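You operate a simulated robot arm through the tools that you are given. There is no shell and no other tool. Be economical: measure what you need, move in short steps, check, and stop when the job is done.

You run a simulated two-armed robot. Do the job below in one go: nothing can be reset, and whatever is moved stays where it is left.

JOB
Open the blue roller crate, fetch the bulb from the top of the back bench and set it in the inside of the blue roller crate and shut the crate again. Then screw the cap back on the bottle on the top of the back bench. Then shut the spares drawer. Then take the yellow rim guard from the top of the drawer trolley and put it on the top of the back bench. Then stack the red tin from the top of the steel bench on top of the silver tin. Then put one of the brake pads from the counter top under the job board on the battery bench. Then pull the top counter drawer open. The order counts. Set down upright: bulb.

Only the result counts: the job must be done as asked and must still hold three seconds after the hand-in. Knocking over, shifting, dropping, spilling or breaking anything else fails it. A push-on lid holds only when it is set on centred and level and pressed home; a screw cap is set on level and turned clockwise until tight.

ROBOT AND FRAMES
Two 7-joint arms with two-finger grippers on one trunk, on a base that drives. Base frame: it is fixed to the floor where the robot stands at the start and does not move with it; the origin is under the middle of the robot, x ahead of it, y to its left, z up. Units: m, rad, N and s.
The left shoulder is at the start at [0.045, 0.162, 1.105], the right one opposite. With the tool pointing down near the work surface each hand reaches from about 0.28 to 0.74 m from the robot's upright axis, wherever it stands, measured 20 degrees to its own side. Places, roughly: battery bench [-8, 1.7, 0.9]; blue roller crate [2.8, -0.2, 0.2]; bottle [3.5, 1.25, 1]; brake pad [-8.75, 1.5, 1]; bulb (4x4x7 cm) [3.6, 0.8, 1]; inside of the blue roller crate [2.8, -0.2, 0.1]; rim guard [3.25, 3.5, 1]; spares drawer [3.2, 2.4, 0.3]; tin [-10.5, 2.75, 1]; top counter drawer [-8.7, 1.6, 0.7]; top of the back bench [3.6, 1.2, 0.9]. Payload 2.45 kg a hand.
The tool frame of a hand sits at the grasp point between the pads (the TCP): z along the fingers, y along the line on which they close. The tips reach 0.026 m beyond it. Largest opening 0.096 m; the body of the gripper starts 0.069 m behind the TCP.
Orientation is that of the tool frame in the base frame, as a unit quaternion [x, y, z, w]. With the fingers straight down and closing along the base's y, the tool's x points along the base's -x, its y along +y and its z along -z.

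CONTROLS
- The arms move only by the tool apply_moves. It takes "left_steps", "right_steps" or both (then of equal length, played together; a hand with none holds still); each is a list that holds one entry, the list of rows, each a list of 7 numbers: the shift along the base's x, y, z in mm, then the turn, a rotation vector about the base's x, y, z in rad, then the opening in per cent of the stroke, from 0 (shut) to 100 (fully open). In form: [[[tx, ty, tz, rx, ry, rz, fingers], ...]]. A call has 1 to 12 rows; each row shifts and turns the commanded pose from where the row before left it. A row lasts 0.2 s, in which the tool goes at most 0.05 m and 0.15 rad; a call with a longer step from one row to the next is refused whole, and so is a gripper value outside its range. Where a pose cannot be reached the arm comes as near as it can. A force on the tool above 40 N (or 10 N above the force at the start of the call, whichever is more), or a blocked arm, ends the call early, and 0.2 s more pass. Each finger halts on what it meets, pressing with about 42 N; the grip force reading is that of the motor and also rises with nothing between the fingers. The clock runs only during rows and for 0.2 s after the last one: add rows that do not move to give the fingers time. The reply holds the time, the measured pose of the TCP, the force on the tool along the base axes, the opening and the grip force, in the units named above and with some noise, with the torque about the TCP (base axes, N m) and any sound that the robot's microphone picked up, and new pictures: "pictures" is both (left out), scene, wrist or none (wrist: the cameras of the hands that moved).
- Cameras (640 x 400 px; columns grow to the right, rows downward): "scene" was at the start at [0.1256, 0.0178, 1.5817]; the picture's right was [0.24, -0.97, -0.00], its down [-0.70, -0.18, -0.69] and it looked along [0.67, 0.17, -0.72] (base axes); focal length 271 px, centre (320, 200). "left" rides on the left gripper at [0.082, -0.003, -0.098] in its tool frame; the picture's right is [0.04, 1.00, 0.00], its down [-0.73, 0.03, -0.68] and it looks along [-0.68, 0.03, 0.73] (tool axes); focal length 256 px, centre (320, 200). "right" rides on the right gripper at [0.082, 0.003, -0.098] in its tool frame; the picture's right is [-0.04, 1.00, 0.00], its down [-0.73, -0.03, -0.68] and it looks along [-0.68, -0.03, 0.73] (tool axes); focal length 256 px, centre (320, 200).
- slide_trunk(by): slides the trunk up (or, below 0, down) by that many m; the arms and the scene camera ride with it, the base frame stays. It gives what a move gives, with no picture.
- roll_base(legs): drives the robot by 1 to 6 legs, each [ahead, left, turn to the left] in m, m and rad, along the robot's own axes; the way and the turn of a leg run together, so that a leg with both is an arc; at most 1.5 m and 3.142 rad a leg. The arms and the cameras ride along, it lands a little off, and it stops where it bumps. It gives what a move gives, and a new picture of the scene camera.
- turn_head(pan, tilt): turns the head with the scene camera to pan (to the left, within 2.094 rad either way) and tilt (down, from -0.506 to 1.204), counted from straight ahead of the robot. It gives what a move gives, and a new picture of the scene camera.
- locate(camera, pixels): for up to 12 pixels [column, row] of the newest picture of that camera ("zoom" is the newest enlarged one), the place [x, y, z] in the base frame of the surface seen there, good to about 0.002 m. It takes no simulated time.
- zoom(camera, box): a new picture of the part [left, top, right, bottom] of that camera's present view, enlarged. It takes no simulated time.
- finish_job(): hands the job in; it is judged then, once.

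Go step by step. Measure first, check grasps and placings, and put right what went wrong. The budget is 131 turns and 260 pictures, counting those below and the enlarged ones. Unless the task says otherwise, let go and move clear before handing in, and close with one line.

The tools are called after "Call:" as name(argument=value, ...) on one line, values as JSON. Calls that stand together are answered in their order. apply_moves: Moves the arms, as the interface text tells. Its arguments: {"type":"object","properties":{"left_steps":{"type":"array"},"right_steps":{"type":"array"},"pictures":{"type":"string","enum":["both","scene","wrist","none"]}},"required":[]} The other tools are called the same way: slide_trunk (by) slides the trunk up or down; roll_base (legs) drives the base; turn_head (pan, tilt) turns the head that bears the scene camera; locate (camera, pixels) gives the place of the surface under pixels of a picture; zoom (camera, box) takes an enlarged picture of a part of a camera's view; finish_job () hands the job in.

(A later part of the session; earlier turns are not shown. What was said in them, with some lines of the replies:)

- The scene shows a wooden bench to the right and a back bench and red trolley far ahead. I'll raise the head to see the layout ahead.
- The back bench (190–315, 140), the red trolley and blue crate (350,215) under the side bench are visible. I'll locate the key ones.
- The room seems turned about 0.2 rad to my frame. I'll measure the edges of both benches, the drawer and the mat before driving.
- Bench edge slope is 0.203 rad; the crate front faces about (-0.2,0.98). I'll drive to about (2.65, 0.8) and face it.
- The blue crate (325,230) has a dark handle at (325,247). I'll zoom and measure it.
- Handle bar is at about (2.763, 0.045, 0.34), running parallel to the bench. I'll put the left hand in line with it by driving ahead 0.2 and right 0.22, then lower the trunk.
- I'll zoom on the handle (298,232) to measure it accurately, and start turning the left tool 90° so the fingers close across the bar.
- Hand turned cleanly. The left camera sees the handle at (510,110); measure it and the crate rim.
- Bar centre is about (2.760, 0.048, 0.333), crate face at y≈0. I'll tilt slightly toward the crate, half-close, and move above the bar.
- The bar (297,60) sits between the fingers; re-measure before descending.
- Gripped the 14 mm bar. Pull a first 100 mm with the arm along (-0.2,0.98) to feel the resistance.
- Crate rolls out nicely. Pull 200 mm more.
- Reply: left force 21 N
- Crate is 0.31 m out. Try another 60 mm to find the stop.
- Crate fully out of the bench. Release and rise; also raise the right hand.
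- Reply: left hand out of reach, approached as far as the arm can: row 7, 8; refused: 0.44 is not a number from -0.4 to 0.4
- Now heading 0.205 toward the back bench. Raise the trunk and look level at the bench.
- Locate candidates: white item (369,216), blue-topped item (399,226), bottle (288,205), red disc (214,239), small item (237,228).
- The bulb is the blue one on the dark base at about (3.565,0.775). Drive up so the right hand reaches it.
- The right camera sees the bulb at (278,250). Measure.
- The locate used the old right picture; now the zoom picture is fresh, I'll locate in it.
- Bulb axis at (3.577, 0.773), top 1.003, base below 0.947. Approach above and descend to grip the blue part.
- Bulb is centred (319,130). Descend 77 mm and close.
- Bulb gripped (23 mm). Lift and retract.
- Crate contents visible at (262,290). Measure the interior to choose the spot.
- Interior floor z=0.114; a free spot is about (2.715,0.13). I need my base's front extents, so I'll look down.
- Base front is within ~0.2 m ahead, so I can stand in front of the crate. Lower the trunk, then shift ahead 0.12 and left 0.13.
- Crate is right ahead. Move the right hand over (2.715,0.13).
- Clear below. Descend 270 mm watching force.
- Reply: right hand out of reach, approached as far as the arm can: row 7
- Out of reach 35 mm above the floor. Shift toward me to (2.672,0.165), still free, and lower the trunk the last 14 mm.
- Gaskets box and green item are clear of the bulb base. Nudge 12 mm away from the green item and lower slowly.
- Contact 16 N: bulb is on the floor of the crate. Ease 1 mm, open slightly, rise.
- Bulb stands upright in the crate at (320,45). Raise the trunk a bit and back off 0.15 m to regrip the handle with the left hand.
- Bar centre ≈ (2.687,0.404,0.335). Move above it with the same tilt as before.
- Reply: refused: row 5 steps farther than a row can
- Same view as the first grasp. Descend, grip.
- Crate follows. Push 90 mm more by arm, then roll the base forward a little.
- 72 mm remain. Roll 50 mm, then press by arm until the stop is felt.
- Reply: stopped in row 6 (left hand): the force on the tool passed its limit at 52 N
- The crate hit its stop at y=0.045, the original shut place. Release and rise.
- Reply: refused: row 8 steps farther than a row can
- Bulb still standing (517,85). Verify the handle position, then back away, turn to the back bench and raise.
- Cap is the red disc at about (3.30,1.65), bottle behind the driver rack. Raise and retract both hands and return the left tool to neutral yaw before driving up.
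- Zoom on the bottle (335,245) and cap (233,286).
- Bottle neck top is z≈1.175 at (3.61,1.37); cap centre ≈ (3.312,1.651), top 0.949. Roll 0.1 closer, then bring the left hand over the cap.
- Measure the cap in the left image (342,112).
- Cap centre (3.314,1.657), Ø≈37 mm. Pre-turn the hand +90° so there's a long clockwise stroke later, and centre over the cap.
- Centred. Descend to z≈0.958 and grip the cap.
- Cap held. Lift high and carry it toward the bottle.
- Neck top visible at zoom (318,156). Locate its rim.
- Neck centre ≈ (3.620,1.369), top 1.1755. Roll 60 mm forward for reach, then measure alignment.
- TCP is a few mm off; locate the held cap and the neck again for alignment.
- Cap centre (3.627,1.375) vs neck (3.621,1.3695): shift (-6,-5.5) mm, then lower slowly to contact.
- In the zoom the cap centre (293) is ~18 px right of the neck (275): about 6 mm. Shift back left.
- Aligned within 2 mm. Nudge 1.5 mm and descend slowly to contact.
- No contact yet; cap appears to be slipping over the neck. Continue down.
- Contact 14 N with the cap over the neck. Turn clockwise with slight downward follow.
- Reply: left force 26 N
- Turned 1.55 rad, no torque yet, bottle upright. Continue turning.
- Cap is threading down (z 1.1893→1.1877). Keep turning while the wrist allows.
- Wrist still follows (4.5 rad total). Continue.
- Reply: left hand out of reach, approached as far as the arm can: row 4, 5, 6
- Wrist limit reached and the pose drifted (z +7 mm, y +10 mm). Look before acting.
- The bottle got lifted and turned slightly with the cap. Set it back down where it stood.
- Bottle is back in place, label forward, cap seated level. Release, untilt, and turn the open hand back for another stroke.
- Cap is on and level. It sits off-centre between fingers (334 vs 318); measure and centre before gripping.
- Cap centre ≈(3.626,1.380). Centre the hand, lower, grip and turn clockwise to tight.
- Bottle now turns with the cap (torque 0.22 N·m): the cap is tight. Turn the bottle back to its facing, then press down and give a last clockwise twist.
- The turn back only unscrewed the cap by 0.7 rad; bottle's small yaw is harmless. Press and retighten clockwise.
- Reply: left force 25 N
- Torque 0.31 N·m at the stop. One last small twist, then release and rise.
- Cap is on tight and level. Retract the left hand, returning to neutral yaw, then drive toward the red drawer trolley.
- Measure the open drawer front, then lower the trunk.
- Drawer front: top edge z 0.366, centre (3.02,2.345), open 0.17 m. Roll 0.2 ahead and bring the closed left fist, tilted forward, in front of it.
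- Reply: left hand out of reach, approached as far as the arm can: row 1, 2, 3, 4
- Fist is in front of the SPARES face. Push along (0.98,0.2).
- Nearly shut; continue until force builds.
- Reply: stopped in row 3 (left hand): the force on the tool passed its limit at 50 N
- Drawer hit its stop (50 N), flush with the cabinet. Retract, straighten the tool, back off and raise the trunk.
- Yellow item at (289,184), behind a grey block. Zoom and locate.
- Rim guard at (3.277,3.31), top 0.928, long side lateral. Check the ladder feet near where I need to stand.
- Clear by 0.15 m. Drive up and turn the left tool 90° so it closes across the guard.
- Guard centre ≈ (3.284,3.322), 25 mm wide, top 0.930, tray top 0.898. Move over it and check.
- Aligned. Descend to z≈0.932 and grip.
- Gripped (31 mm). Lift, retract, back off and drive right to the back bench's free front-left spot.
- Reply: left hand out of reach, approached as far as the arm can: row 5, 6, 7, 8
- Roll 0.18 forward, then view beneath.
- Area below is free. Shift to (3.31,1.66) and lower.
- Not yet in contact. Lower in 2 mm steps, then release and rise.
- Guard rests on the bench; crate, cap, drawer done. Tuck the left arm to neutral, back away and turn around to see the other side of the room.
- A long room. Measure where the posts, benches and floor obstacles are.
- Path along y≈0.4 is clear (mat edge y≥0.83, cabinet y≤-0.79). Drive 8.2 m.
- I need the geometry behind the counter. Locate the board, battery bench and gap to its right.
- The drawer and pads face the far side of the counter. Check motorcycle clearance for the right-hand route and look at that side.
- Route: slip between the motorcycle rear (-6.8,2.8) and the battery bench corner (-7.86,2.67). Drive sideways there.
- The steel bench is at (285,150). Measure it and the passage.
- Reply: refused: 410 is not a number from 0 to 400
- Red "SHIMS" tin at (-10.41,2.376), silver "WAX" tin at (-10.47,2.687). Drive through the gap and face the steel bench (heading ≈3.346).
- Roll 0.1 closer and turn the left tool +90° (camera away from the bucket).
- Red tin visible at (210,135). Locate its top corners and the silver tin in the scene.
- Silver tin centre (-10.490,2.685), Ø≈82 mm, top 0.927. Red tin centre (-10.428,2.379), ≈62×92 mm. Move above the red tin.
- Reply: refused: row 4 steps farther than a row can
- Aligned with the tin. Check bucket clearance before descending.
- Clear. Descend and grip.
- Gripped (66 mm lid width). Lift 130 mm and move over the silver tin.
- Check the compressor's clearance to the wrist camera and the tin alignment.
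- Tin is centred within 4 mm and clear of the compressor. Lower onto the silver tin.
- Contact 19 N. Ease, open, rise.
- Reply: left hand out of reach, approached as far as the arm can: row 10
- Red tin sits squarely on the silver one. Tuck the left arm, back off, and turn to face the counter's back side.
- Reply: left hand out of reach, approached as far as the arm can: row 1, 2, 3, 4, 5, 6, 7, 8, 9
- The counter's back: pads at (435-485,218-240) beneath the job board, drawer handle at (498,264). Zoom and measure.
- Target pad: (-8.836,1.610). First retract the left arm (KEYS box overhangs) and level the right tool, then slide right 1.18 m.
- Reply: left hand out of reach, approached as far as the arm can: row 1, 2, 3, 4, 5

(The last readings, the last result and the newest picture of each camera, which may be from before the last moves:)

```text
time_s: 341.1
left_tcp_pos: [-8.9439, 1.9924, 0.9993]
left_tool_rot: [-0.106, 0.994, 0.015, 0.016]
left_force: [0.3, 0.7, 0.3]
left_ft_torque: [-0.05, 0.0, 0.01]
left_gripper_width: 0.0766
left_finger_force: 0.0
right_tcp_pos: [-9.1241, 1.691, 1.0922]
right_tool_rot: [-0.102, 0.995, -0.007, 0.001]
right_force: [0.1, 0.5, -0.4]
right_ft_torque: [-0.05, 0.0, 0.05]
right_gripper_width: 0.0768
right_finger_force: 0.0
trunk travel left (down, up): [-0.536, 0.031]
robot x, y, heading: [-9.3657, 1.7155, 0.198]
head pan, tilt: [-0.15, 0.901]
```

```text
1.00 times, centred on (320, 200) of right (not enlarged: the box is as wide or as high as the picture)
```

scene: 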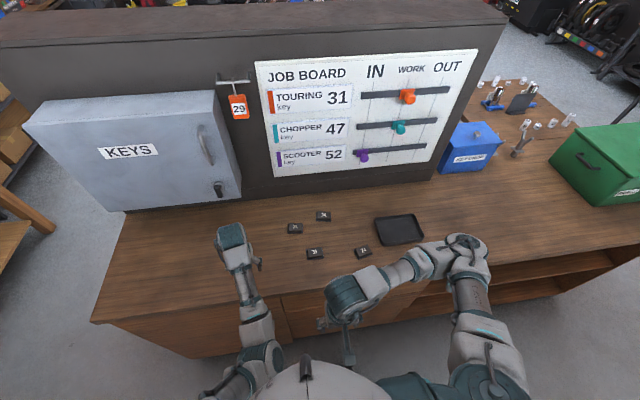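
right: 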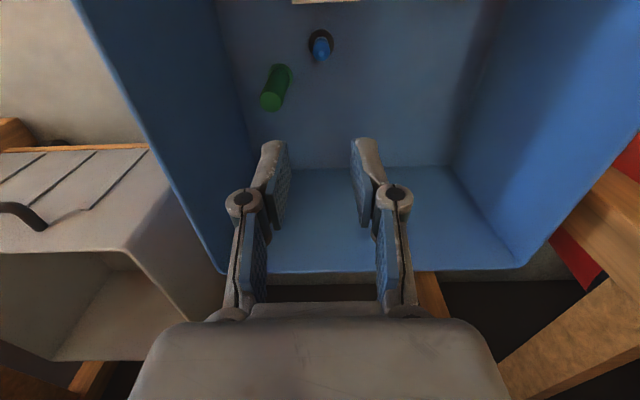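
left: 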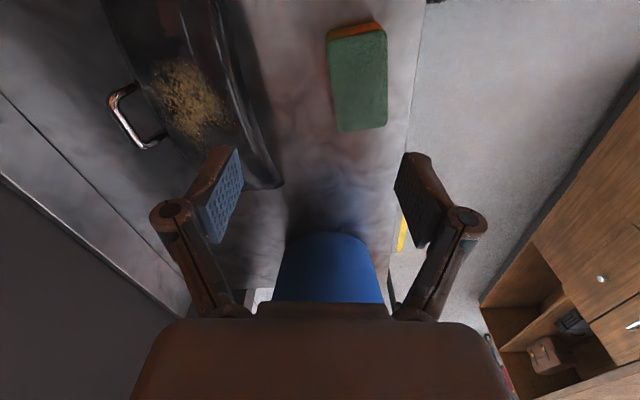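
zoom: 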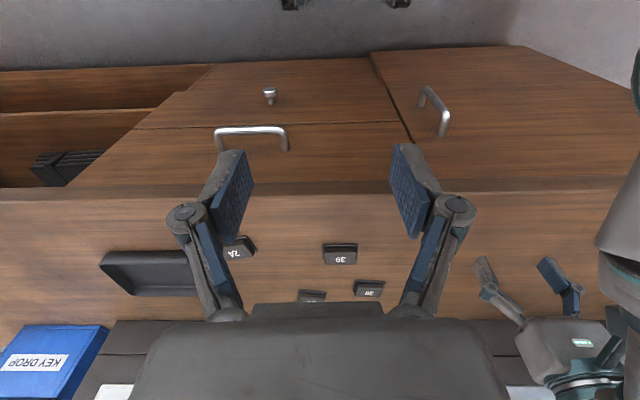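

Pads and the drawer handle are in view. Locate them accurately.

Call:
locate(camera="zoom", pixels=[[220, 133], [250, 130], [284, 132], [287, 148], [340, 246], [340, 260], [323, 258], [357, 258], [240, 247], [270, 90], [250, 165], [340, 192]])

Call:
zoom(camera="scene", box=[270, 190, 430, 280])

Call:
locate(camera="zoom", pixels=[[150, 240], [210, 248], [152, 262], [210, 268], [180, 250], [345, 232], [400, 240], [375, 250], [370, 225], [185, 225]])

```text
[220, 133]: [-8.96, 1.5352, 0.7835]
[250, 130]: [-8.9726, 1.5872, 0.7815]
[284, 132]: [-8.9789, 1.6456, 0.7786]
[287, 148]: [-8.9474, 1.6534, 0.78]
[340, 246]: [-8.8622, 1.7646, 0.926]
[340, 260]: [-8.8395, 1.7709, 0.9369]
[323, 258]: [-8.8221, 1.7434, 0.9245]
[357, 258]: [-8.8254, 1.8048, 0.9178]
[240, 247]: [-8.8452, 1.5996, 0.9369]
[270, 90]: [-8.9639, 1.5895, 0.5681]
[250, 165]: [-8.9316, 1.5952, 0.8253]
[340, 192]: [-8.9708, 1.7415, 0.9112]
```

```text
4.00 times, centred on (350, 235) of scene
```

zoom: 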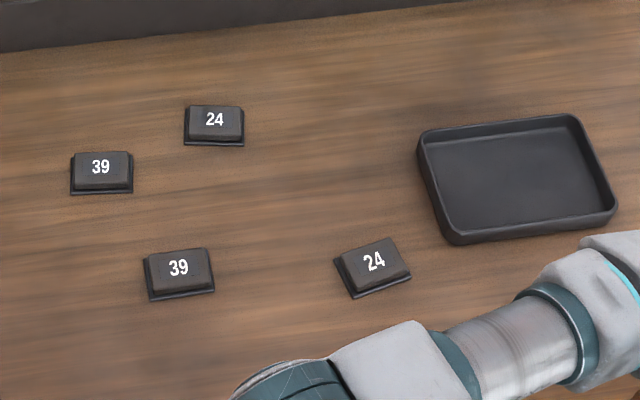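

```text
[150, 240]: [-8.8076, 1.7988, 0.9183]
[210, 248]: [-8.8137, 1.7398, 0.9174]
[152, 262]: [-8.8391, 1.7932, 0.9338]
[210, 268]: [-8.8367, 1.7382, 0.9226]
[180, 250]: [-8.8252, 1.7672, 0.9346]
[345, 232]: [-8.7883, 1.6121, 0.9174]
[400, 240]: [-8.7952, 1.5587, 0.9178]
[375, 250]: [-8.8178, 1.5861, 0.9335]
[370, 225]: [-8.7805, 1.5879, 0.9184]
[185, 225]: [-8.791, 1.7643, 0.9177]
```

Take the front "39" pad at (-8.843,1.769), alone in its space. Move the right hand above it.

Call:
apply_moves(right_steps=[[[40, 11, 0, 0, 0, 0, 100], [40, 11, 0, 0, 0, 0, 100], [40, 11, 0, 0, 0, 0, 100], [40, 11, 0, 0, 0, 0, 100], [40, 11, 0, 0, 0, 0, 100], [40, 11, 0, 0, 0, 0, 100], [41, 12, 0, 0, 0, 0, 100], [0, 0, -40, 0, 0, 0, 100], [0, 0, -30, 0, 0, 0, 100], [0, 0, 0, 0, 0, 0, 100]]], pictures="wrist")

```text
time_s: 343.3
left_tcp_pos: [-8.9385, 1.9722, 1.0011]
left_tool_rot: [-0.105, 0.994, 0.024, 0.015]
left_force: [0.6, -0.7, 0.0]
left_ft_torque: [0.03, -0.01, 0.01]
left_gripper_width: 0.0767
left_finger_force: 0.1
right_tcp_pos: [-8.8385, 1.7457, 1.021]
right_tool_rot: [-0.101, 0.995, 0.002, -0.001]
right_force: [0.0, -0.7, -0.2]
right_ft_torque: [0.06, 0.0, -0.04]
right_gripper_width: 0.0959
right_finger_force: 0.1
trunk travel left (down, up): [-0.536, 0.031]
robot x, y, heading: [-9.3691, 1.7121, 0.196]
head pan, tilt: [-0.15, 0.901]
```

right: 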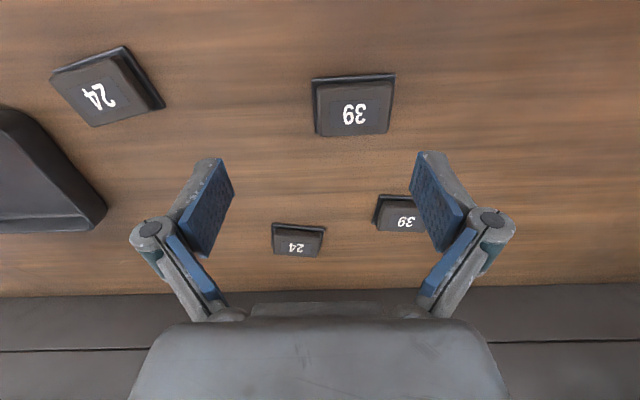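

Call:
locate(camera="right", pixels=[[316, 85], [393, 80], [320, 130], [388, 128], [353, 108], [353, 78], [353, 133]])

```text
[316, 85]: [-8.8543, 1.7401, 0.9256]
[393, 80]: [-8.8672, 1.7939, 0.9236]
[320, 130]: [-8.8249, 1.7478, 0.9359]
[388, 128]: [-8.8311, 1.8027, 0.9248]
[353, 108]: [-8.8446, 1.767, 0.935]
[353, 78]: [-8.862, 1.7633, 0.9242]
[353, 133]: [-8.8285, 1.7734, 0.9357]
```

Pad centre (-8.845,1.770). Shift (-6,+24) mm, descend and grip.

Call:
apply_moves(right_steps=[[[-6, 24, 0, 0, 0, 0, 100], [0, 0, 0, 0, 0, 0, 100], [0, 0, -35, 0, 0, 0, 100], [0, 0, -30, 0, 0, 0, 100], [0, 0, -8, 0, 0, 0, 100], [0, 0, 0, 0, 0, 0, 70], [0, 0, 0, 0, 0, 0, 40], [0, 0, 0, 0, 0, 0, 30], [0, 0, 0, 0, 0, 0, 30]]], pictures="wrist")

```text
time_s: 345.3
left_tcp_pos: [-8.9397, 1.9692, 1.0004]
left_tool_rot: [-0.105, 0.994, 0.023, 0.014]
left_force: [0.5, 0.2, -0.5]
left_ft_torque: [0.04, 0.01, 0.02]
left_gripper_width: 0.0769
left_finger_force: 0.1
right_tcp_pos: [-8.845, 1.7697, 0.949]
right_tool_rot: [-0.1, 0.995, 0.001, 0.001]
right_force: [-0.3, 2.0, 4.0]
right_ft_torque: [-0.11, -0.04, 0.02]
right_gripper_width: 0.0534
right_finger_force: 42.1
trunk travel left (down, up): [-0.536, 0.031]
robot x, y, heading: [-9.3675, 1.7096, 0.198]
head pan, tilt: [-0.15, 0.901]
```

right: 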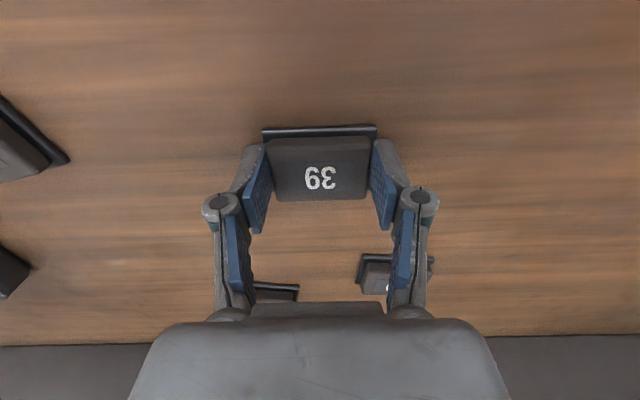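

Pad gripped (53 mm). Lift and retract, then drive back out and around to the battery bench's end.

Call:
apply_moves(right_steps=[[[0, 0, 40, 0, 0, 0, 30], [0, 0, 45, 0, 0, 0, 30], [0, 0, 45, 0, 0, 0, 30], [0, 0, 35, 0, 0, 0, 30], [-40, -10, 0, 0, 0, 0, 30], [-40, -10, 0, 0, 0, 0, 30], [-40, -10, 0, 0, 0, 0, 30], [-40, -10, 0, 0, 0, 0, 30], [-40, -10, 0, 0, 0, 0, 30]]], pictures="wrist")

Call:
roll_base(legs=[[-0.03, 0.6, 0], [0, 0.6, 0], [0.45, 0.19, 0], [0.9, -0.085, 0], [0, 0, -1.57]])

Call:
turn_head(pan=0.0, tilt=0.75)

```text
time_s: 347.3
left_tcp_pos: [-8.9412, 1.9718, 1.0006]
left_tool_rot: [-0.105, 0.994, 0.021, 0.015]
left_force: [0.2, 0.5, -0.6]
left_ft_torque: [0.0, 0.01, -0.02]
left_gripper_width: 0.0767
left_finger_force: 0.1
right_tcp_pos: [-9.046, 1.7219, 1.1146]
right_tool_rot: [-0.102, 0.995, 0.0, 0.0]
right_force: [0.0, 0.6, -1.7]
right_ft_torque: [-0.01, -0.02, 0.03]
right_gripper_width: 0.0533
right_finger_force: 42.2
trunk travel left (down, up): [-0.536, 0.031]
robot x, y, heading: [-9.3669, 1.7116, 0.193]
head pan, tilt: [-0.15, 0.901]
```

right: 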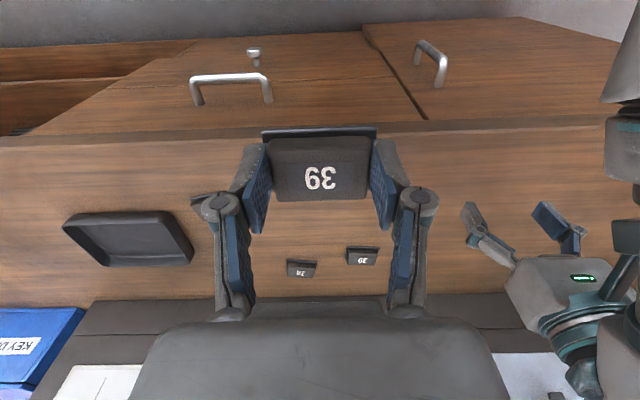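

```text
time_s: 364.3
left_tcp_pos: [-8.0817, 2.817, 0.9992]
left_tool_rot: [0.634, 0.773, 0.003, 0.021]
left_force: [0.5, 0.0, 0.3]
left_ft_torque: [0.02, 0.01, -0.01]
left_gripper_width: 0.0768
left_finger_force: 0.0
right_tcp_pos: [-8.3266, 2.9262, 1.1141]
right_tool_rot: [0.635, 0.772, -0.001, -0.002]
right_force: [0.4, 0.0, -1.3]
right_ft_torque: [-0.01, 0.02, 0.02]
right_gripper_width: 0.0533
right_finger_force: 42.4
trunk travel left (down, up): [-0.536, 0.031]
robot x, y, heading: [-8.3394, 3.2494, -1.381]
head pan, tilt: [-0.15, 0.901]
```

scene: 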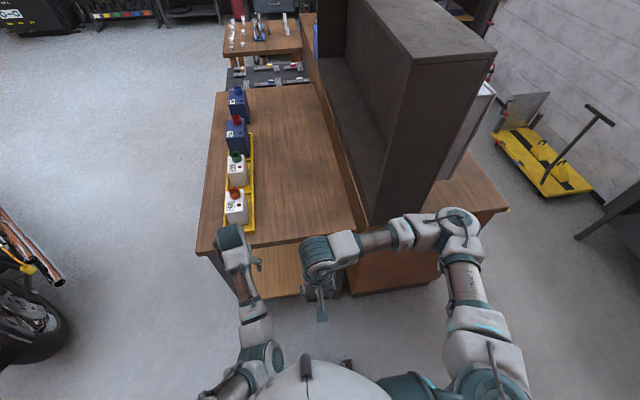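

```text
time_s: 365.0
left_tcp_pos: [-8.0888, 2.8195, 1.0007]
left_tool_rot: [0.632, 0.774, 0.004, 0.024]
left_force: [-0.8, 0.5, -0.3]
left_ft_torque: [-0.02, -0.03, -0.01]
left_gripper_width: 0.0769
left_finger_force: 0.1
right_tcp_pos: [-8.3349, 2.9255, 1.1145]
right_tool_rot: [0.635, 0.772, 0.0, 0.001]
right_force: [-0.5, 0.5, -1.8]
right_ft_torque: [0.02, -0.06, 0.02]
right_gripper_width: 0.0532
right_finger_force: 42.3
trunk travel left (down, up): [-0.536, 0.031]
robot x, y, heading: [-8.3431, 3.2498, -1.386]
head pan, tilt: [0.0, 0.75]
```

scene: 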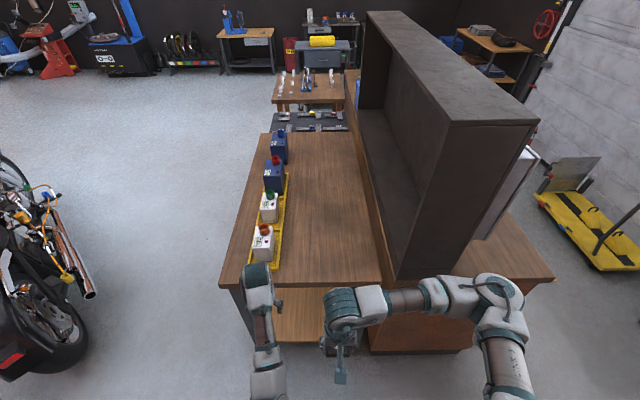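

The bench's right half is free at (330,255). Locate it.

Call:
locate(camera="scene", pixels=[[325, 262], [335, 235], [300, 280], [370, 278], [275, 262], [380, 255], [345, 262]])

```text
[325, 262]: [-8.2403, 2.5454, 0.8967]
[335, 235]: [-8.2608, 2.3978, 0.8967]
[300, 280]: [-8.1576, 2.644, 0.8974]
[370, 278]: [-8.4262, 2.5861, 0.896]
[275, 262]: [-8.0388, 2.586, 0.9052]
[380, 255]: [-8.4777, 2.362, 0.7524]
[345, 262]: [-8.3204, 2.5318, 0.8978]
```

Place at about (-8.24,2.52,0.897). Raise the left hand clear of the batteries first, then roll ahead 0.2.

Call:
apply_moves(left_steps=[[[0, 0, 40, 0, 0, 0, 80], [0, 0, 40, 0, 0, 0, 80], [0, 0, 40, 0, 0, 0, 80], [0, 0, 30, 0, 0, 0, 80], [0, 0, 0, 0, 0, 0, 80]]], pictures="none")

```text
time_s: 366.2
left_tcp_pos: [-8.0487, 2.7573, 1.0581]
left_tool_rot: [0.632, 0.774, 0.001, 0.024]
left_force: [0.0, 0.6, -0.3]
left_ft_torque: [0.0, 0.03, 0.03]
left_gripper_width: 0.0768
left_finger_force: 0.0
left hand out of reach, approached as far as the arm can: row 1, 2, 3, 4
right_tcp_pos: [-8.3243, 2.9284, 1.1146]
right_tool_rot: [0.634, 0.773, -0.003, -0.002]
right_force: [0.3, 0.2, -1.6]
right_ft_torque: [-0.03, 0.0, 0.03]
right_gripper_width: 0.0534
right_finger_force: 42.5
trunk travel left (down, up): [-0.536, 0.031]
robot x, y, heading: [-8.339, 3.2474, -1.38]
head pan, tilt: [0.0, 0.75]
```

Left arm won't rise more; I'll roll only 0.09 m so it stays off the batteries, and place near the end with the right arm.

Call:
roll_base(legs=[[0.09, 0, 0]])

Call:
apply_moves(right_steps=[[[8, -40, 0, 0, 0, 0, 30], [8, -40, 0, 0, 0, 0, 30], [8, -40, 0, 0, 0, 0, 30], [8, -40, -10, 0, 0, 0, 30], [8, -40, -20, 0, 0, 0, 30], [6, -40, -20, 0, 0, 0, 30], [0, -25, -40, 0, 0, 0, 30], [0, 0, 0, 0, 0, 0, 30]]], pictures="both")

```text
time_s: 367.3
left_tcp_pos: [-8.0234, 2.6755, 1.0607]
left_tool_rot: [0.632, 0.775, -0.003, 0.021]
left_force: [0.3, -0.1, -1.2]
left_ft_torque: [0.0, 0.03, -0.01]
left_gripper_width: 0.0767
left_finger_force: 0.1
right_tcp_pos: [-8.2982, 2.8467, 1.117]
right_tool_rot: [0.633, 0.774, -0.007, -0.003]
right_force: [-0.2, 0.5, -1.1]
right_ft_torque: [-0.06, 0.03, 0.02]
right_gripper_width: 0.0535
right_finger_force: 42.2
trunk travel left (down, up): [-0.536, 0.031]
robot x, y, heading: [-8.3219, 3.1599, -1.382]
head pan, tilt: [0.0, 0.75]
```

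scene: 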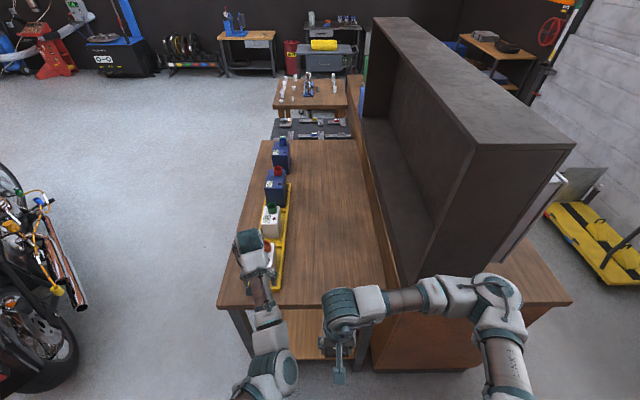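

```text
time_s: 369.1
left_tcp_pos: [-8.0258, 2.6727, 1.0594]
left_tool_rot: [0.632, 0.775, -0.001, 0.023]
left_force: [0.5, 0.0, -0.1]
left_ft_torque: [-0.05, -0.04, 0.01]
left_gripper_width: 0.077
left_finger_force: 0.2
right_tcp_pos: [-8.2564, 2.5776, 1.0252]
right_tool_rot: [0.634, 0.774, -0.004, -0.001]
right_force: [-1.0, 0.5, -1.5]
right_ft_torque: [-0.01, -0.05, 0.02]
right_gripper_width: 0.0534
right_finger_force: 42.5
trunk travel left (down, up): [-0.536, 0.031]
robot x, y, heading: [-8.3176, 3.1593, -1.381]
head pan, tilt: [0.0, 0.75]
```

scene: 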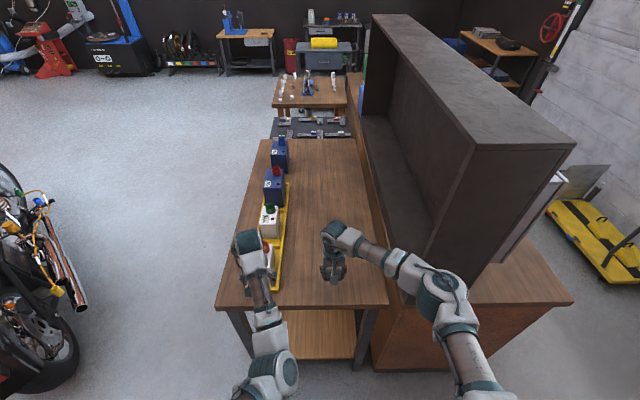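
right: 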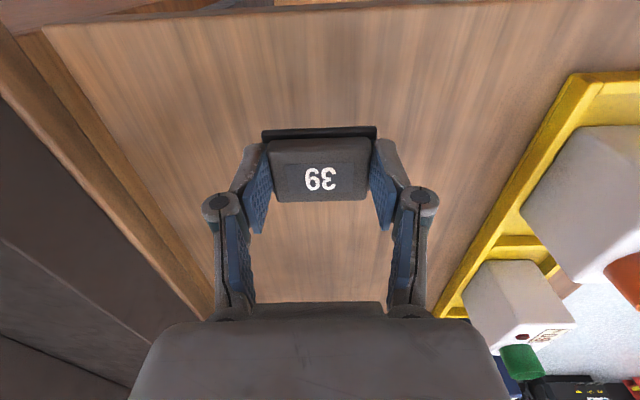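

Over a free patch of the bench. Lower to contact.

Call:
apply_moves(right_steps=[[[0, 0, -40, 0, 0, 0, 30], [0, 0, -35, 0, 0, 0, 30], [0, 0, -15, 0, 0, 0, 30], [0, 0, -4, 0, 0, 0, 30], [0, 0, -2, 0, 0, 0, 30], [0, 0, -2, 0, 0, 0, 30], [0, 0, 0, 0, 0, 0, 30]]], pictures="none")

```text
time_s: 370.7
left_tcp_pos: [-8.0262, 2.6723, 1.0597]
left_tool_rot: [0.632, 0.775, -0.001, 0.023]
left_force: [-0.5, 0.1, 0.4]
left_ft_torque: [0.02, 0.0, -0.04]
left_gripper_width: 0.0767
left_finger_force: 0.0
right_tcp_pos: [-8.2541, 2.5774, 0.9289]
right_tool_rot: [0.634, 0.773, -0.003, 0.001]
right_force: [1.7, -3.2, 15.1]
right_ft_torque: [0.32, -0.53, -0.13]
right_gripper_width: 0.0534
right_finger_force: 41.8
trunk travel left (down, up): [-0.536, 0.031]
robot x, y, heading: [-8.317, 3.1597, -1.378]
head pan, tilt: [0.0, 0.75]
```

Contact 15 N. Release, rise and retract.

Call:
apply_moves(right_steps=[[[0, 0, 1, 0, 0, 0, 30], [0, 0, 0, 0, 0, 0, 75], [0, 0, 0, 0, 0, 0, 85], [0, 0, 30, 0, 0, 0, 85], [0, 0, 40, 0, 0, 0, 85], [0, 0, 40, 0, 0, 0, 85], [0, 0, 40, 0, 0, 0, 85], [-8, 40, 0, 0, 0, 0, 85], [-8, 40, 0, 0, 0, 0, 85], [-8, 40, 0, 0, 0, 0, 85], [-8, 40, 0, 0, 0, 0, 85], [-8, 40, 0, 0, 0, 0, 85]]], pictures="both")

```text
time_s: 373.3
left_tcp_pos: [-8.0262, 2.6728, 1.0585]
left_tool_rot: [0.632, 0.775, -0.001, 0.023]
left_force: [0.0, -1.2, 0.0]
left_ft_torque: [0.03, 0.01, -0.01]
left_gripper_width: 0.077
left_finger_force: 0.0
right_tcp_pos: [-8.2962, 2.7791, 1.0799]
right_tool_rot: [0.635, 0.773, -0.005, -0.001]
right_force: [-1.0, 0.0, 0.0]
right_ft_torque: [0.0, 0.0, -0.03]
right_gripper_width: 0.0818
right_finger_force: 0.1
trunk travel left (down, up): [-0.536, 0.031]
robot x, y, heading: [-8.3189, 3.1582, -1.382]
head pan, tilt: [0.0, 0.75]
```

scene: 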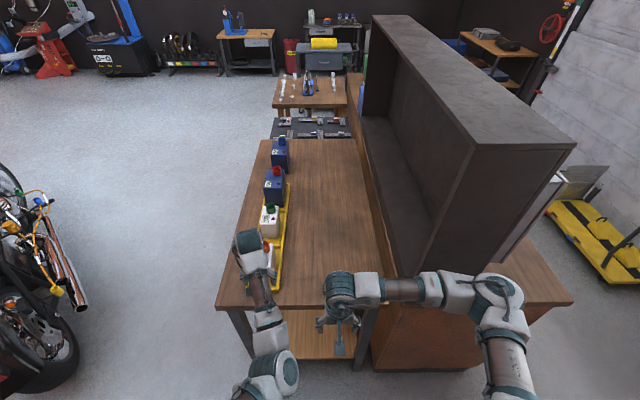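
right: 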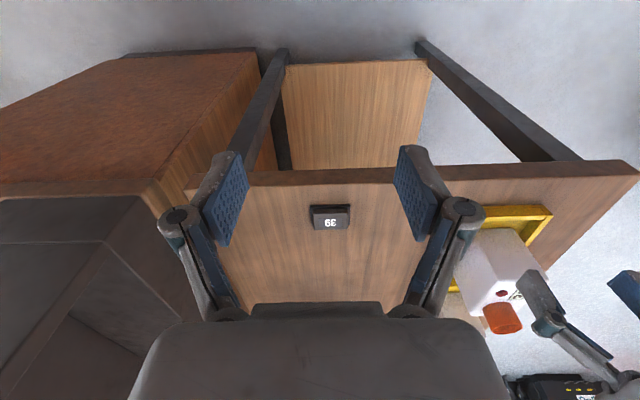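

Pad rests on the battery bench. Retrace the route to the counter drawer.

Call:
roll_base(legs=[[-0.09, 0, 0], [0, 0, 1.58], [-0.9, 0.085, 0], [-0.5, -0.19, 0], [0.0, -0.6, 0], [0, -0.6, 0]])

Call:
slide_trunk(by=-0.3)

Call:
turn_head(pan=-0.15, tilt=0.95)

Call:
zoom(camera="right", box=[0, 0, 640, 400])

```text
time_s: 391.3
left_tcp_pos: [-8.9604, 1.9793, 1.0572]
left_tool_rot: [-0.103, 0.994, 0.01, 0.018]
left_force: [-0.7, 0.4, 0.4]
left_ft_torque: [-0.02, 0.01, 0.0]
left_gripper_width: 0.0767
left_finger_force: 0.0
right_tcp_pos: [-9.0668, 1.7099, 1.0799]
right_tool_rot: [-0.102, 0.995, -0.009, 0.003]
right_force: [-0.3, -0.2, 1.0]
right_ft_torque: [0.01, -0.07, 0.01]
right_gripper_width: 0.0815
right_finger_force: 0.0
trunk travel left (down, up): [-0.536, 0.031]
robot x, y, heading: [-9.4414, 1.6766, 0.197]
head pan, tilt: [0.0, 0.75]
```

scene: 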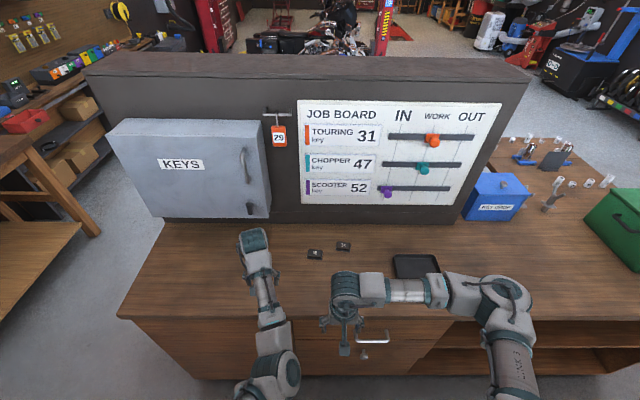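

```text
time_s: 392.8
left_tcp_pos: [-8.9615, 1.9535, 0.9298]
left_tool_rot: [-0.095, 0.995, 0.009, 0.022]
left_force: [-7.6, -21.3, 46.2]
left_ft_torque: [-2.6, 0.18, -0.27]
left_gripper_width: 0.0982
left_finger_force: 14.5
right_tcp_pos: [-9.0708, 1.6943, 0.9456]
right_tool_rot: [-0.099, 0.995, -0.004, 0.005]
right_force: [1.0, 1.6, 0.0]
right_ft_torque: [-0.1, 0.0, 0.01]
right_gripper_width: 0.0815
right_finger_force: 0.1
trunk travel left (down, up): [-0.4, 0.166]
robot x, y, heading: [-9.4426, 1.669, 0.196]
head pan, tilt: [0.0, 0.75]
stopped: the force on the tool passed its limit at 82 N (the readings are from after the stop); the commanded pose is now the measured one
```

```text
time_s: 393.6
left_tcp_pos: [-8.9621, 1.9533, 0.929]
left_tool_rot: [-0.098, 0.995, 0.013, 0.023]
left_force: [1.9, -8.5, 54.8]
left_ft_torque: [-1.4, 0.39, 0.93]
left_gripper_width: 0.0975
left_finger_force: 14.0
right_tcp_pos: [-9.0692, 1.6894, 0.9467]
right_tool_rot: [-0.1, 0.995, -0.003, 0.004]
right_force: [0.1, -0.2, -0.3]
right_ft_torque: [-0.03, 0.01, -0.01]
right_gripper_width: 0.0815
right_finger_force: 0.0
trunk travel left (down, up): [-0.4, 0.166]
robot x, y, heading: [-9.4392, 1.6756, 0.191]
head pan, tilt: [-0.15, 0.949]
```

scene: 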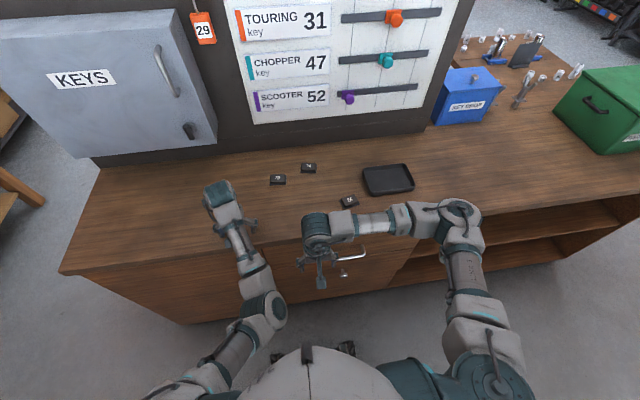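

```text
1.00 times, centred on (320, 200) of right (not enlarged: the box is as wide or as high as the picture)
```

zoom: 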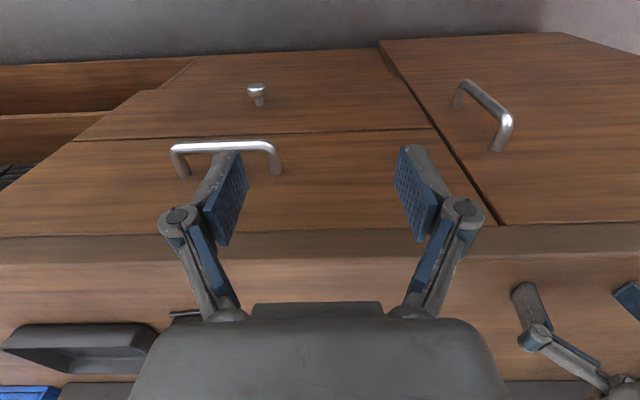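

The left hand touched the bare counter top; nothing there. Raise again, back off 0.3 m so both hands clear the edge, then lower.

Call:
slide_trunk(by=0.08)

Call:
roll_base(legs=[[-0.3, -0.1, 0]])

Call:
slide_trunk(by=-0.26)

Call:
turn_head(pan=0.0, tilt=0.8)

```text
time_s: 394.7
left_tcp_pos: [-8.9572, 1.9545, 1.0109]
left_tool_rot: [-0.099, 0.995, 0.016, 0.024]
left_force: [-1.1, -0.8, 0.2]
left_ft_torque: [-0.03, -0.02, -0.05]
left_gripper_width: 0.077
left_finger_force: 0.1
right_tcp_pos: [-9.0658, 1.6872, 1.0243]
right_tool_rot: [-0.099, 0.995, -0.002, 0.003]
right_force: [-1.0, 0.0, 0.1]
right_ft_torque: [0.03, 0.0, -0.06]
right_gripper_width: 0.0814
right_finger_force: 0.1
trunk travel left (down, up): [-0.48, 0.086]
robot x, y, heading: [-9.445, 1.6725, 0.198]
head pan, tilt: [-0.15, 0.949]
```

```text
time_s: 396.9
left_tcp_pos: [-9.2332, 1.8043, 1.0114]
left_tool_rot: [-0.1, 0.995, 0.014, 0.023]
left_force: [0.2, 0.0, 0.0]
left_ft_torque: [-0.02, 0.02, 0.0]
left_gripper_width: 0.0767
left_finger_force: 0.0
right_tcp_pos: [-9.3418, 1.5379, 1.0243]
right_tool_rot: [-0.1, 0.995, -0.004, 0.004]
right_force: [-0.6, 0.2, -0.9]
right_ft_torque: [0.0, -0.04, -0.01]
right_gripper_width: 0.0817
right_finger_force: 0.1
trunk travel left (down, up): [-0.48, 0.086]
robot x, y, heading: [-9.7203, 1.5196, 0.198]
head pan, tilt: [-0.15, 0.949]
```

scene: 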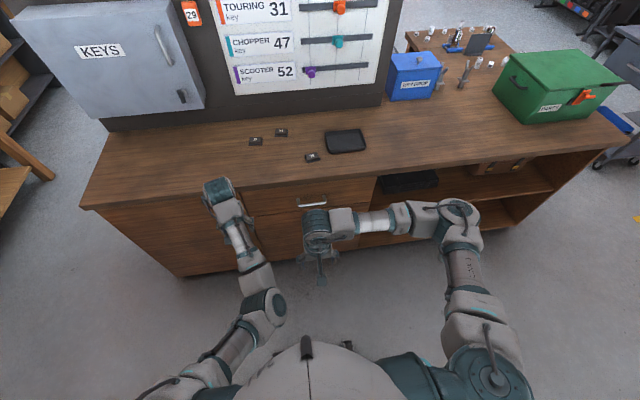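

```text
time_s: 399.5
left_tcp_pos: [-9.2578, 1.7981, 0.6757]
left_tool_rot: [-0.098, 0.994, 0.007, -0.051]
left_force: [0.1, -0.5, 0.5]
left_ft_torque: [0.02, -0.01, 0.0]
left_gripper_width: 0.0767
left_finger_force: 0.0
right_tcp_pos: [-9.345, 1.5351, 0.7673]
right_tool_rot: [-0.1, 0.995, -0.003, 0.006]
right_force: [0.6, 0.0, 0.9]
right_ft_torque: [-0.01, -0.05, 0.02]
right_gripper_width: 0.0817
right_finger_force: 0.0
trunk travel left (down, up): [-0.22, 0.346]
robot x, y, heading: [-9.7174, 1.5143, 0.196]
head pan, tilt: [-0.15, 0.949]
```

```text
time_s: 400.2
left_tcp_pos: [-9.2576, 1.7978, 0.674]
left_tool_rot: [-0.099, 0.994, 0.007, -0.053]
left_force: [0.0, -1.0, 0.0]
left_ft_torque: [0.02, 0.03, 0.01]
left_gripper_width: 0.0769
left_finger_force: 0.2
right_tcp_pos: [-9.3457, 1.5349, 0.7671]
right_tool_rot: [-0.1, 0.995, -0.002, 0.006]
right_force: [-0.4, 0.7, -0.1]
right_ft_torque: [-0.02, -0.03, 0.02]
right_gripper_width: 0.0813
right_finger_force: 0.1
trunk travel left (down, up): [-0.22, 0.346]
robot x, y, heading: [-9.7131, 1.5137, 0.201]
head pan, tilt: [0.0, 0.799]
```

scene: 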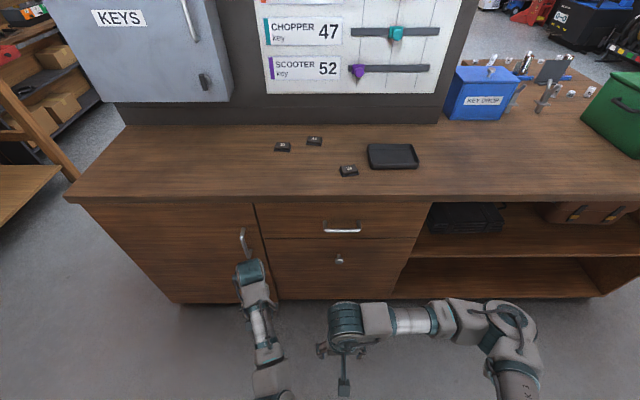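

Now the top drawer (340,215) with handle (342,228) is plainly seen. Zoom and measure.

Call:
zoom(camera="scene", box=[240, 180, 440, 290])

Call:
locate(camera="zoom", pixels=[[270, 160], [325, 165], [375, 162], [265, 140], [375, 138], [325, 130], [100, 130], [520, 130], [325, 72], [325, 90], [325, 200], [285, 165]])

```text
3.20 times, centred on (340, 235) of scene
```

zoom: 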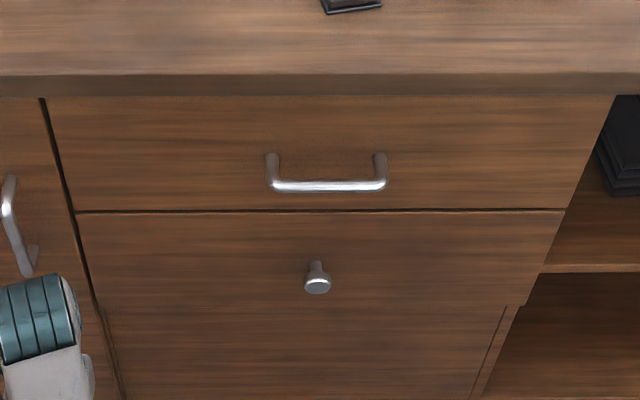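

```text
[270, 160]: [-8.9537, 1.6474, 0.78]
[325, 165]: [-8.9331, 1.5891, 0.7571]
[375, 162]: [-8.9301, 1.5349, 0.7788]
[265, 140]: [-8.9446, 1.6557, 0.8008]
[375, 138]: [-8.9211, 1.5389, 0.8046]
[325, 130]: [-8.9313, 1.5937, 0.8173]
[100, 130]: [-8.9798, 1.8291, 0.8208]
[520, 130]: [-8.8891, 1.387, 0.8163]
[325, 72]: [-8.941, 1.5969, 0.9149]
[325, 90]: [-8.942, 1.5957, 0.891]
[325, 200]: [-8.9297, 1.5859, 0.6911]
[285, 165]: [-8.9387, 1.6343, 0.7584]
```

Bar centre ≈ (-8.967,1.590,0.780), 35 mm off the face, below the counter overhang: I'll grip it with the tool yawed 90° and pitched forward. First the yaw.

Call:
apply_moves(right_steps=[[[0, 0, 0, 0, 0, 0.143, 60], [0, 0, 0, 0, 0, 0.143, 60], [0, 0, 0, 0, 0, 0.143, 60], [0, 0, 0, 0, 0, 0.143, 60], [0, 0, 0, 0, 0, 0.143, 60], [0, 0, 0, 0, 0, 0.143, 60], [0, 0, 0, 0, 0, 0.143, 60], [0, 0, 0, 0, 0, 0.143, 60], [0, 0, 0, 0, 0, 0.143, 60], [0, 0, 0, 0, 0, 0.143, 60], [0, 0, 0, 0, 0, 0.141, 40], [0, 0, 0, 0, 0, 0, 40]]], pictures="none")

Call:
apply_moves(right_steps=[[[0, 0, 3, 0.0262, -0.128, 0, 40], [0, 0, 3, 0.0262, -0.128, 0, 40], [0, 0, 3, 0.0262, -0.128, 0, 40], [5, 1, 3, 0.0262, -0.128, 0, 40], [10, 2, 3, 0.0262, -0.128, 0, 40], [10, 2, 3, 0.0262, -0.128, 0, 40], [10, 2, 3, 0.0262, -0.128, 0, 40], [10, 2, 3, 0.0262, -0.128, 0, 40], [0, 0, 0, 0, 0, 0, 40]]], pictures="both")

```text
time_s: 402.8
left_tcp_pos: [-9.2584, 1.7986, 0.6741]
left_tool_rot: [-0.098, 0.994, 0.006, -0.053]
left_force: [-0.2, -0.1, -0.2]
left_ft_torque: [-0.01, 0.01, -0.01]
left_gripper_width: 0.0766
left_finger_force: 0.1
right_tcp_pos: [-9.3459, 1.5349, 0.7663]
right_tool_rot: [0.775, -0.632, -0.003, -0.006]
right_force: [-0.2, 0.7, 0.1]
right_ft_torque: [-0.01, -0.03, -0.02]
right_gripper_width: 0.0383
right_finger_force: 0.0
trunk travel left (down, up): [-0.22, 0.346]
robot x, y, heading: [-9.7189, 1.515, 0.2]
head pan, tilt: [0.0, 0.799]
```

```text
time_s: 404.8
left_tcp_pos: [-9.2576, 1.7978, 0.6749]
left_tool_rot: [-0.098, 0.994, 0.007, -0.052]
left_force: [0.8, -0.1, -0.3]
left_ft_torque: [-0.01, 0.0, -0.01]
left_gripper_width: 0.0769
left_finger_force: 0.0
right_tcp_pos: [-9.3019, 1.5442, 0.7895]
right_tool_rot: [0.671, -0.545, 0.314, -0.393]
right_force: [-0.3, 0.8, -0.6]
right_ft_torque: [0.03, -0.01, 0.01]
right_gripper_width: 0.0382
right_finger_force: 0.1
trunk travel left (down, up): [-0.22, 0.346]
robot x, y, heading: [-9.7162, 1.5135, 0.197]
head pan, tilt: [0.0, 0.799]
```

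scene: 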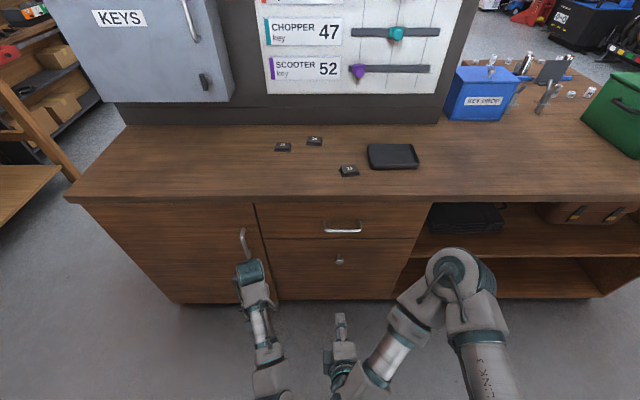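
right: 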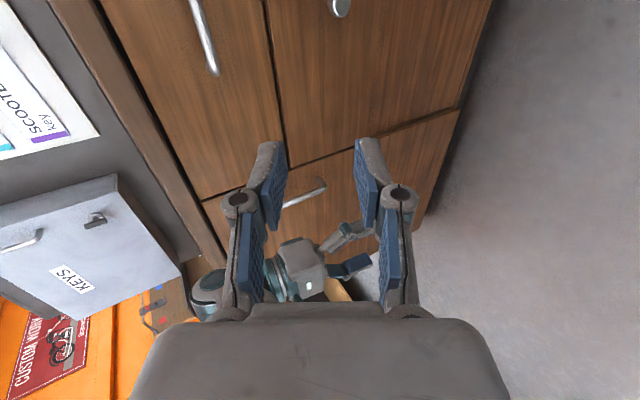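

Pose reached; the handle shows at (205,40) in the right picture. Locate it.

Call:
locate(camera="right", pixels=[[195, 10], [205, 38], [213, 66], [199, 38], [211, 38], [160, 60], [240, 60], [150, 95]])

```text
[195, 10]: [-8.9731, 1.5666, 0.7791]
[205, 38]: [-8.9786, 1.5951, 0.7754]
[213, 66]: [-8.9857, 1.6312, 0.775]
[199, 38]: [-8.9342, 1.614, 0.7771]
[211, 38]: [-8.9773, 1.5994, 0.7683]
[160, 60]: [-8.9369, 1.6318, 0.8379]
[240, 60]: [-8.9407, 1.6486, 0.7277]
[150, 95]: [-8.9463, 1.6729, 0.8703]
```

Bar centre ≈ (-8.972,1.592,0.775). Move to a standoff 0.1 m back along the tool axis.

Call:
apply_moves(right_steps=[[[40, 5, 7, 0, 0, 0, 45], [40, 5, 7, 0, 0, 0, 45], [40, 5, 7, 0, 0, 0, 45], [40, 5, 7, 0, 0, 0, 45], [40, 5, 6, 0, 0, 0, 45], [38, 4, 6, 0, 0, 0, 45], [0, 0, 0, 0, 0, 0, 45]]], pictures="wrist")

Call:
locate(camera="right", pixels=[[300, 60], [305, 90], [295, 30], [310, 110], [315, 60], [290, 60]])

```text
time_s: 406.4
left_tcp_pos: [-9.2587, 1.7978, 0.6742]
left_tool_rot: [-0.099, 0.994, 0.007, -0.053]
left_force: [0.5, 0.5, -0.1]
left_ft_torque: [0.03, -0.01, -0.02]
left_gripper_width: 0.0768
left_finger_force: 0.1
right_tcp_pos: [-9.0628, 1.574, 0.8308]
right_tool_rot: [0.672, -0.545, 0.312, -0.392]
right_force: [0.0, 0.1, 0.2]
right_ft_torque: [-0.01, 0.0, 0.0]
right_gripper_width: 0.043
right_finger_force: 0.0
trunk travel left (down, up): [-0.22, 0.346]
robot x, y, heading: [-9.7168, 1.5147, 0.197]
head pan, tilt: [0.0, 0.799]
```

right: 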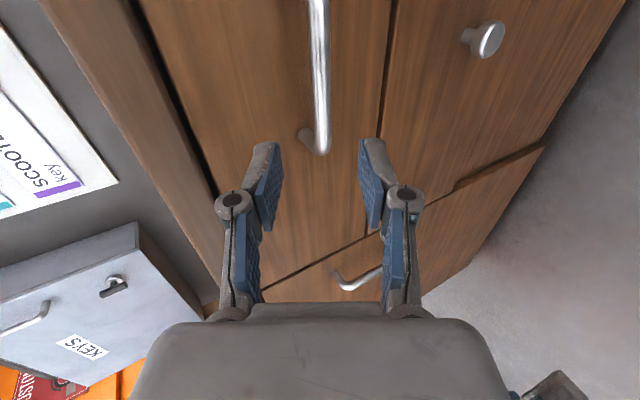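

```text
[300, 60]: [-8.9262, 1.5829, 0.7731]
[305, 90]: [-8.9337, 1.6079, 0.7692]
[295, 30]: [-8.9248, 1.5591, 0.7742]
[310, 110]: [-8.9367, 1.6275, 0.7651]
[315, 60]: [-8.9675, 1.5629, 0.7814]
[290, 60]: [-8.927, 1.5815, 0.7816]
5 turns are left
```

Bar lines up between the fingers (col 320). Advance along the tool axis and grip.

Call:
apply_moves(right_steps=[[[17, 3.4, -10, 0, 0, 0, 45], [17, 3.4, -10, 0, 0, 0, 45], [17, 3.4, -10, 0, 0, 0, 45], [17, 3.4, -10, 0, 0, 0, 45], [16, 3.4, -10, 0, 0, 0, 45], [0, 0, 0, 0, 0, 0, 0], [0, 0, 0, 0, 0, 0, 0], [0, 0, 0, 0, 0, 0, 0], [0, 0, 0, 0, 0, 0, 0]]], pictures="wrist")

```text
time_s: 408.4
left_tcp_pos: [-9.2572, 1.799, 0.6748]
left_tool_rot: [-0.098, 0.994, 0.007, -0.052]
left_force: [-0.2, 0.8, -0.6]
left_ft_torque: [-0.03, 0.0, -0.03]
left_gripper_width: 0.0771
left_finger_force: 0.0
right_tcp_pos: [-8.9785, 1.5919, 0.7797]
right_tool_rot: [0.671, -0.545, 0.313, -0.393]
right_force: [2.4, 1.1, 0.9]
right_ft_torque: [0.0, -0.05, 0.19]
right_gripper_width: 0.0148
right_finger_force: 41.1
trunk travel left (down, up): [-0.22, 0.346]
robot x, y, heading: [-9.717, 1.5139, 0.2]
head pan, tilt: [0.0, 0.799]
4 turns are left
```

right: 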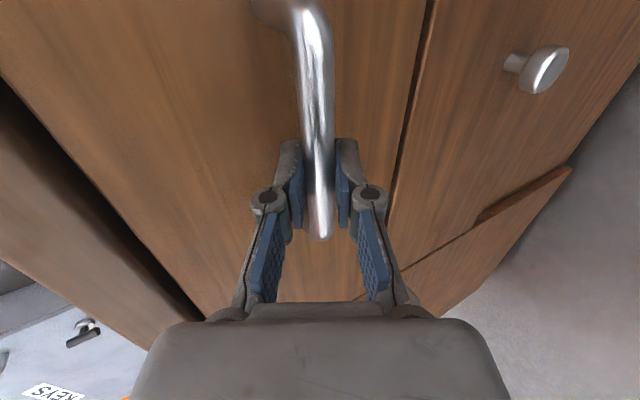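

Bar gripped (15 mm). Pull along (-0.98,-0.2) with the arm, plus a small base roll back.

Call:
apply_moves(right_steps=[[[-10, -2, 0, 0, 0, 0, 0], [-20, -4, 0, 0, 0, 0, 0], [-20, -4, 0, 0, 0, 0, 0], [-20, -4, 0, 0, 0, 0, 0], [-20, -4, 0, 0, 0, 0, 0], [-20, -4, 0, 0, 0, 0, 0], [-20, -4, 0, 0, 0, 0, 0], [-20, -4, 0, 0, 0, 0, 0], [-20, -4, 0, 0, 0, 0, 0], [-20, -4, 0, 0, 0, 0, 0], [-20, -4, 0, 0, 0, 0, 0], [0, 0, 0, 0, 0, 0, 0]]], pictures="none")

Call:
roll_base(legs=[[-0.1, 0, 0]])

```text
time_s: 411.0
left_tcp_pos: [-9.2584, 1.7966, 0.676]
left_tool_rot: [-0.097, 0.994, 0.008, -0.053]
left_force: [-0.3, -0.1, -1.0]
left_ft_torque: [0.01, 0.0, 0.02]
left_gripper_width: 0.0767
left_finger_force: 0.0
right_tcp_pos: [-9.1895, 1.5461, 0.7787]
right_tool_rot: [0.672, -0.546, 0.313, -0.391]
right_force: [-0.1, -6.2, -1.4]
right_ft_torque: [-0.33, -0.01, -0.15]
right_gripper_width: 0.0148
right_finger_force: 41.5
trunk travel left (down, up): [-0.22, 0.346]
robot x, y, heading: [-9.7153, 1.5155, 0.192]
head pan, tilt: [0.0, 0.799]
```

```text
time_s: 412.2
left_tcp_pos: [-9.3559, 1.7759, 0.675]
left_tool_rot: [-0.099, 0.994, 0.008, -0.051]
left_force: [0.4, 0.1, 0.8]
left_ft_torque: [0.01, -0.02, 0.0]
left_gripper_width: 0.0768
left_finger_force: 0.1
right_tcp_pos: [-9.2877, 1.5279, 0.779]
right_tool_rot: [0.672, -0.546, 0.313, -0.391]
right_force: [2.4, -14.0, -3.3]
right_ft_torque: [-0.21, -0.2, -0.32]
right_gripper_width: 0.0148
right_finger_force: 41.1
trunk travel left (down, up): [-0.22, 0.346]
robot x, y, heading: [-9.8133, 1.4954, 0.196]
head pan, tilt: [0.0, 0.799]
3 turns are left
```

scene: 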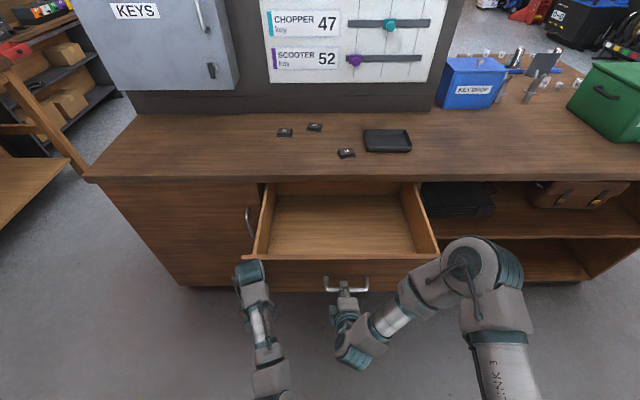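

Drawer is open 0.31 m. Release and withdraw along the tool axis.

Call:
apply_moves(right_steps=[[[0, 0, 0, 0, 0, 0, 50], [0, 0, 0, 0, 0, 0, 50], [-17, -3.4, 10, 0, 0, 0, 50], [-17, -3.4, 10, 0, 0, 0, 50], [-17, -3.4, 10, 0, 0, 0, 50], [-17, -3.4, 10, 0, 0, 0, 50], [0, 0, 0, 0, 0, 0, 50]]], pictures="scene")

```text
time_s: 413.8
left_tcp_pos: [-9.3574, 1.7798, 0.6758]
left_tool_rot: [-0.099, 0.994, 0.007, -0.05]
left_force: [0.6, -0.6, 0.0]
left_ft_torque: [-0.01, 0.02, 0.04]
left_gripper_width: 0.0768
left_finger_force: 0.0
right_tcp_pos: [-9.3585, 1.5163, 0.8215]
right_tool_rot: [0.671, -0.544, 0.315, -0.392]
right_force: [1.0, 0.3, 0.4]
right_ft_torque: [-0.01, -0.02, -0.01]
right_gripper_width: 0.048
right_finger_force: 0.0
trunk travel left (down, up): [-0.22, 0.346]
robot x, y, heading: [-9.8162, 1.4949, 0.2]
head pan, tilt: [0.0, 0.799]
2 turns are left
```

scene: 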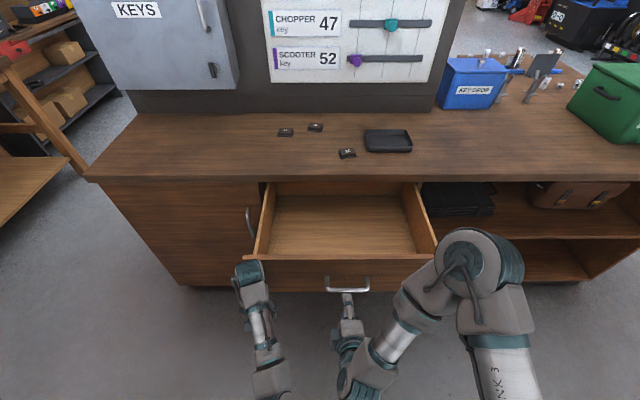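

The drawer stays open and the hand is clear of its handle (347,285). I'm handing in.

Call:
finish_job()

```text
The job is handed in.
```

I did every part of the job in the order asked and handed it in. Two side effects: the bottle was left turned on the spot and nudged a few millimetres when I tightened its cap, and the left hand pressed once on the bare counter top without touching anything else.
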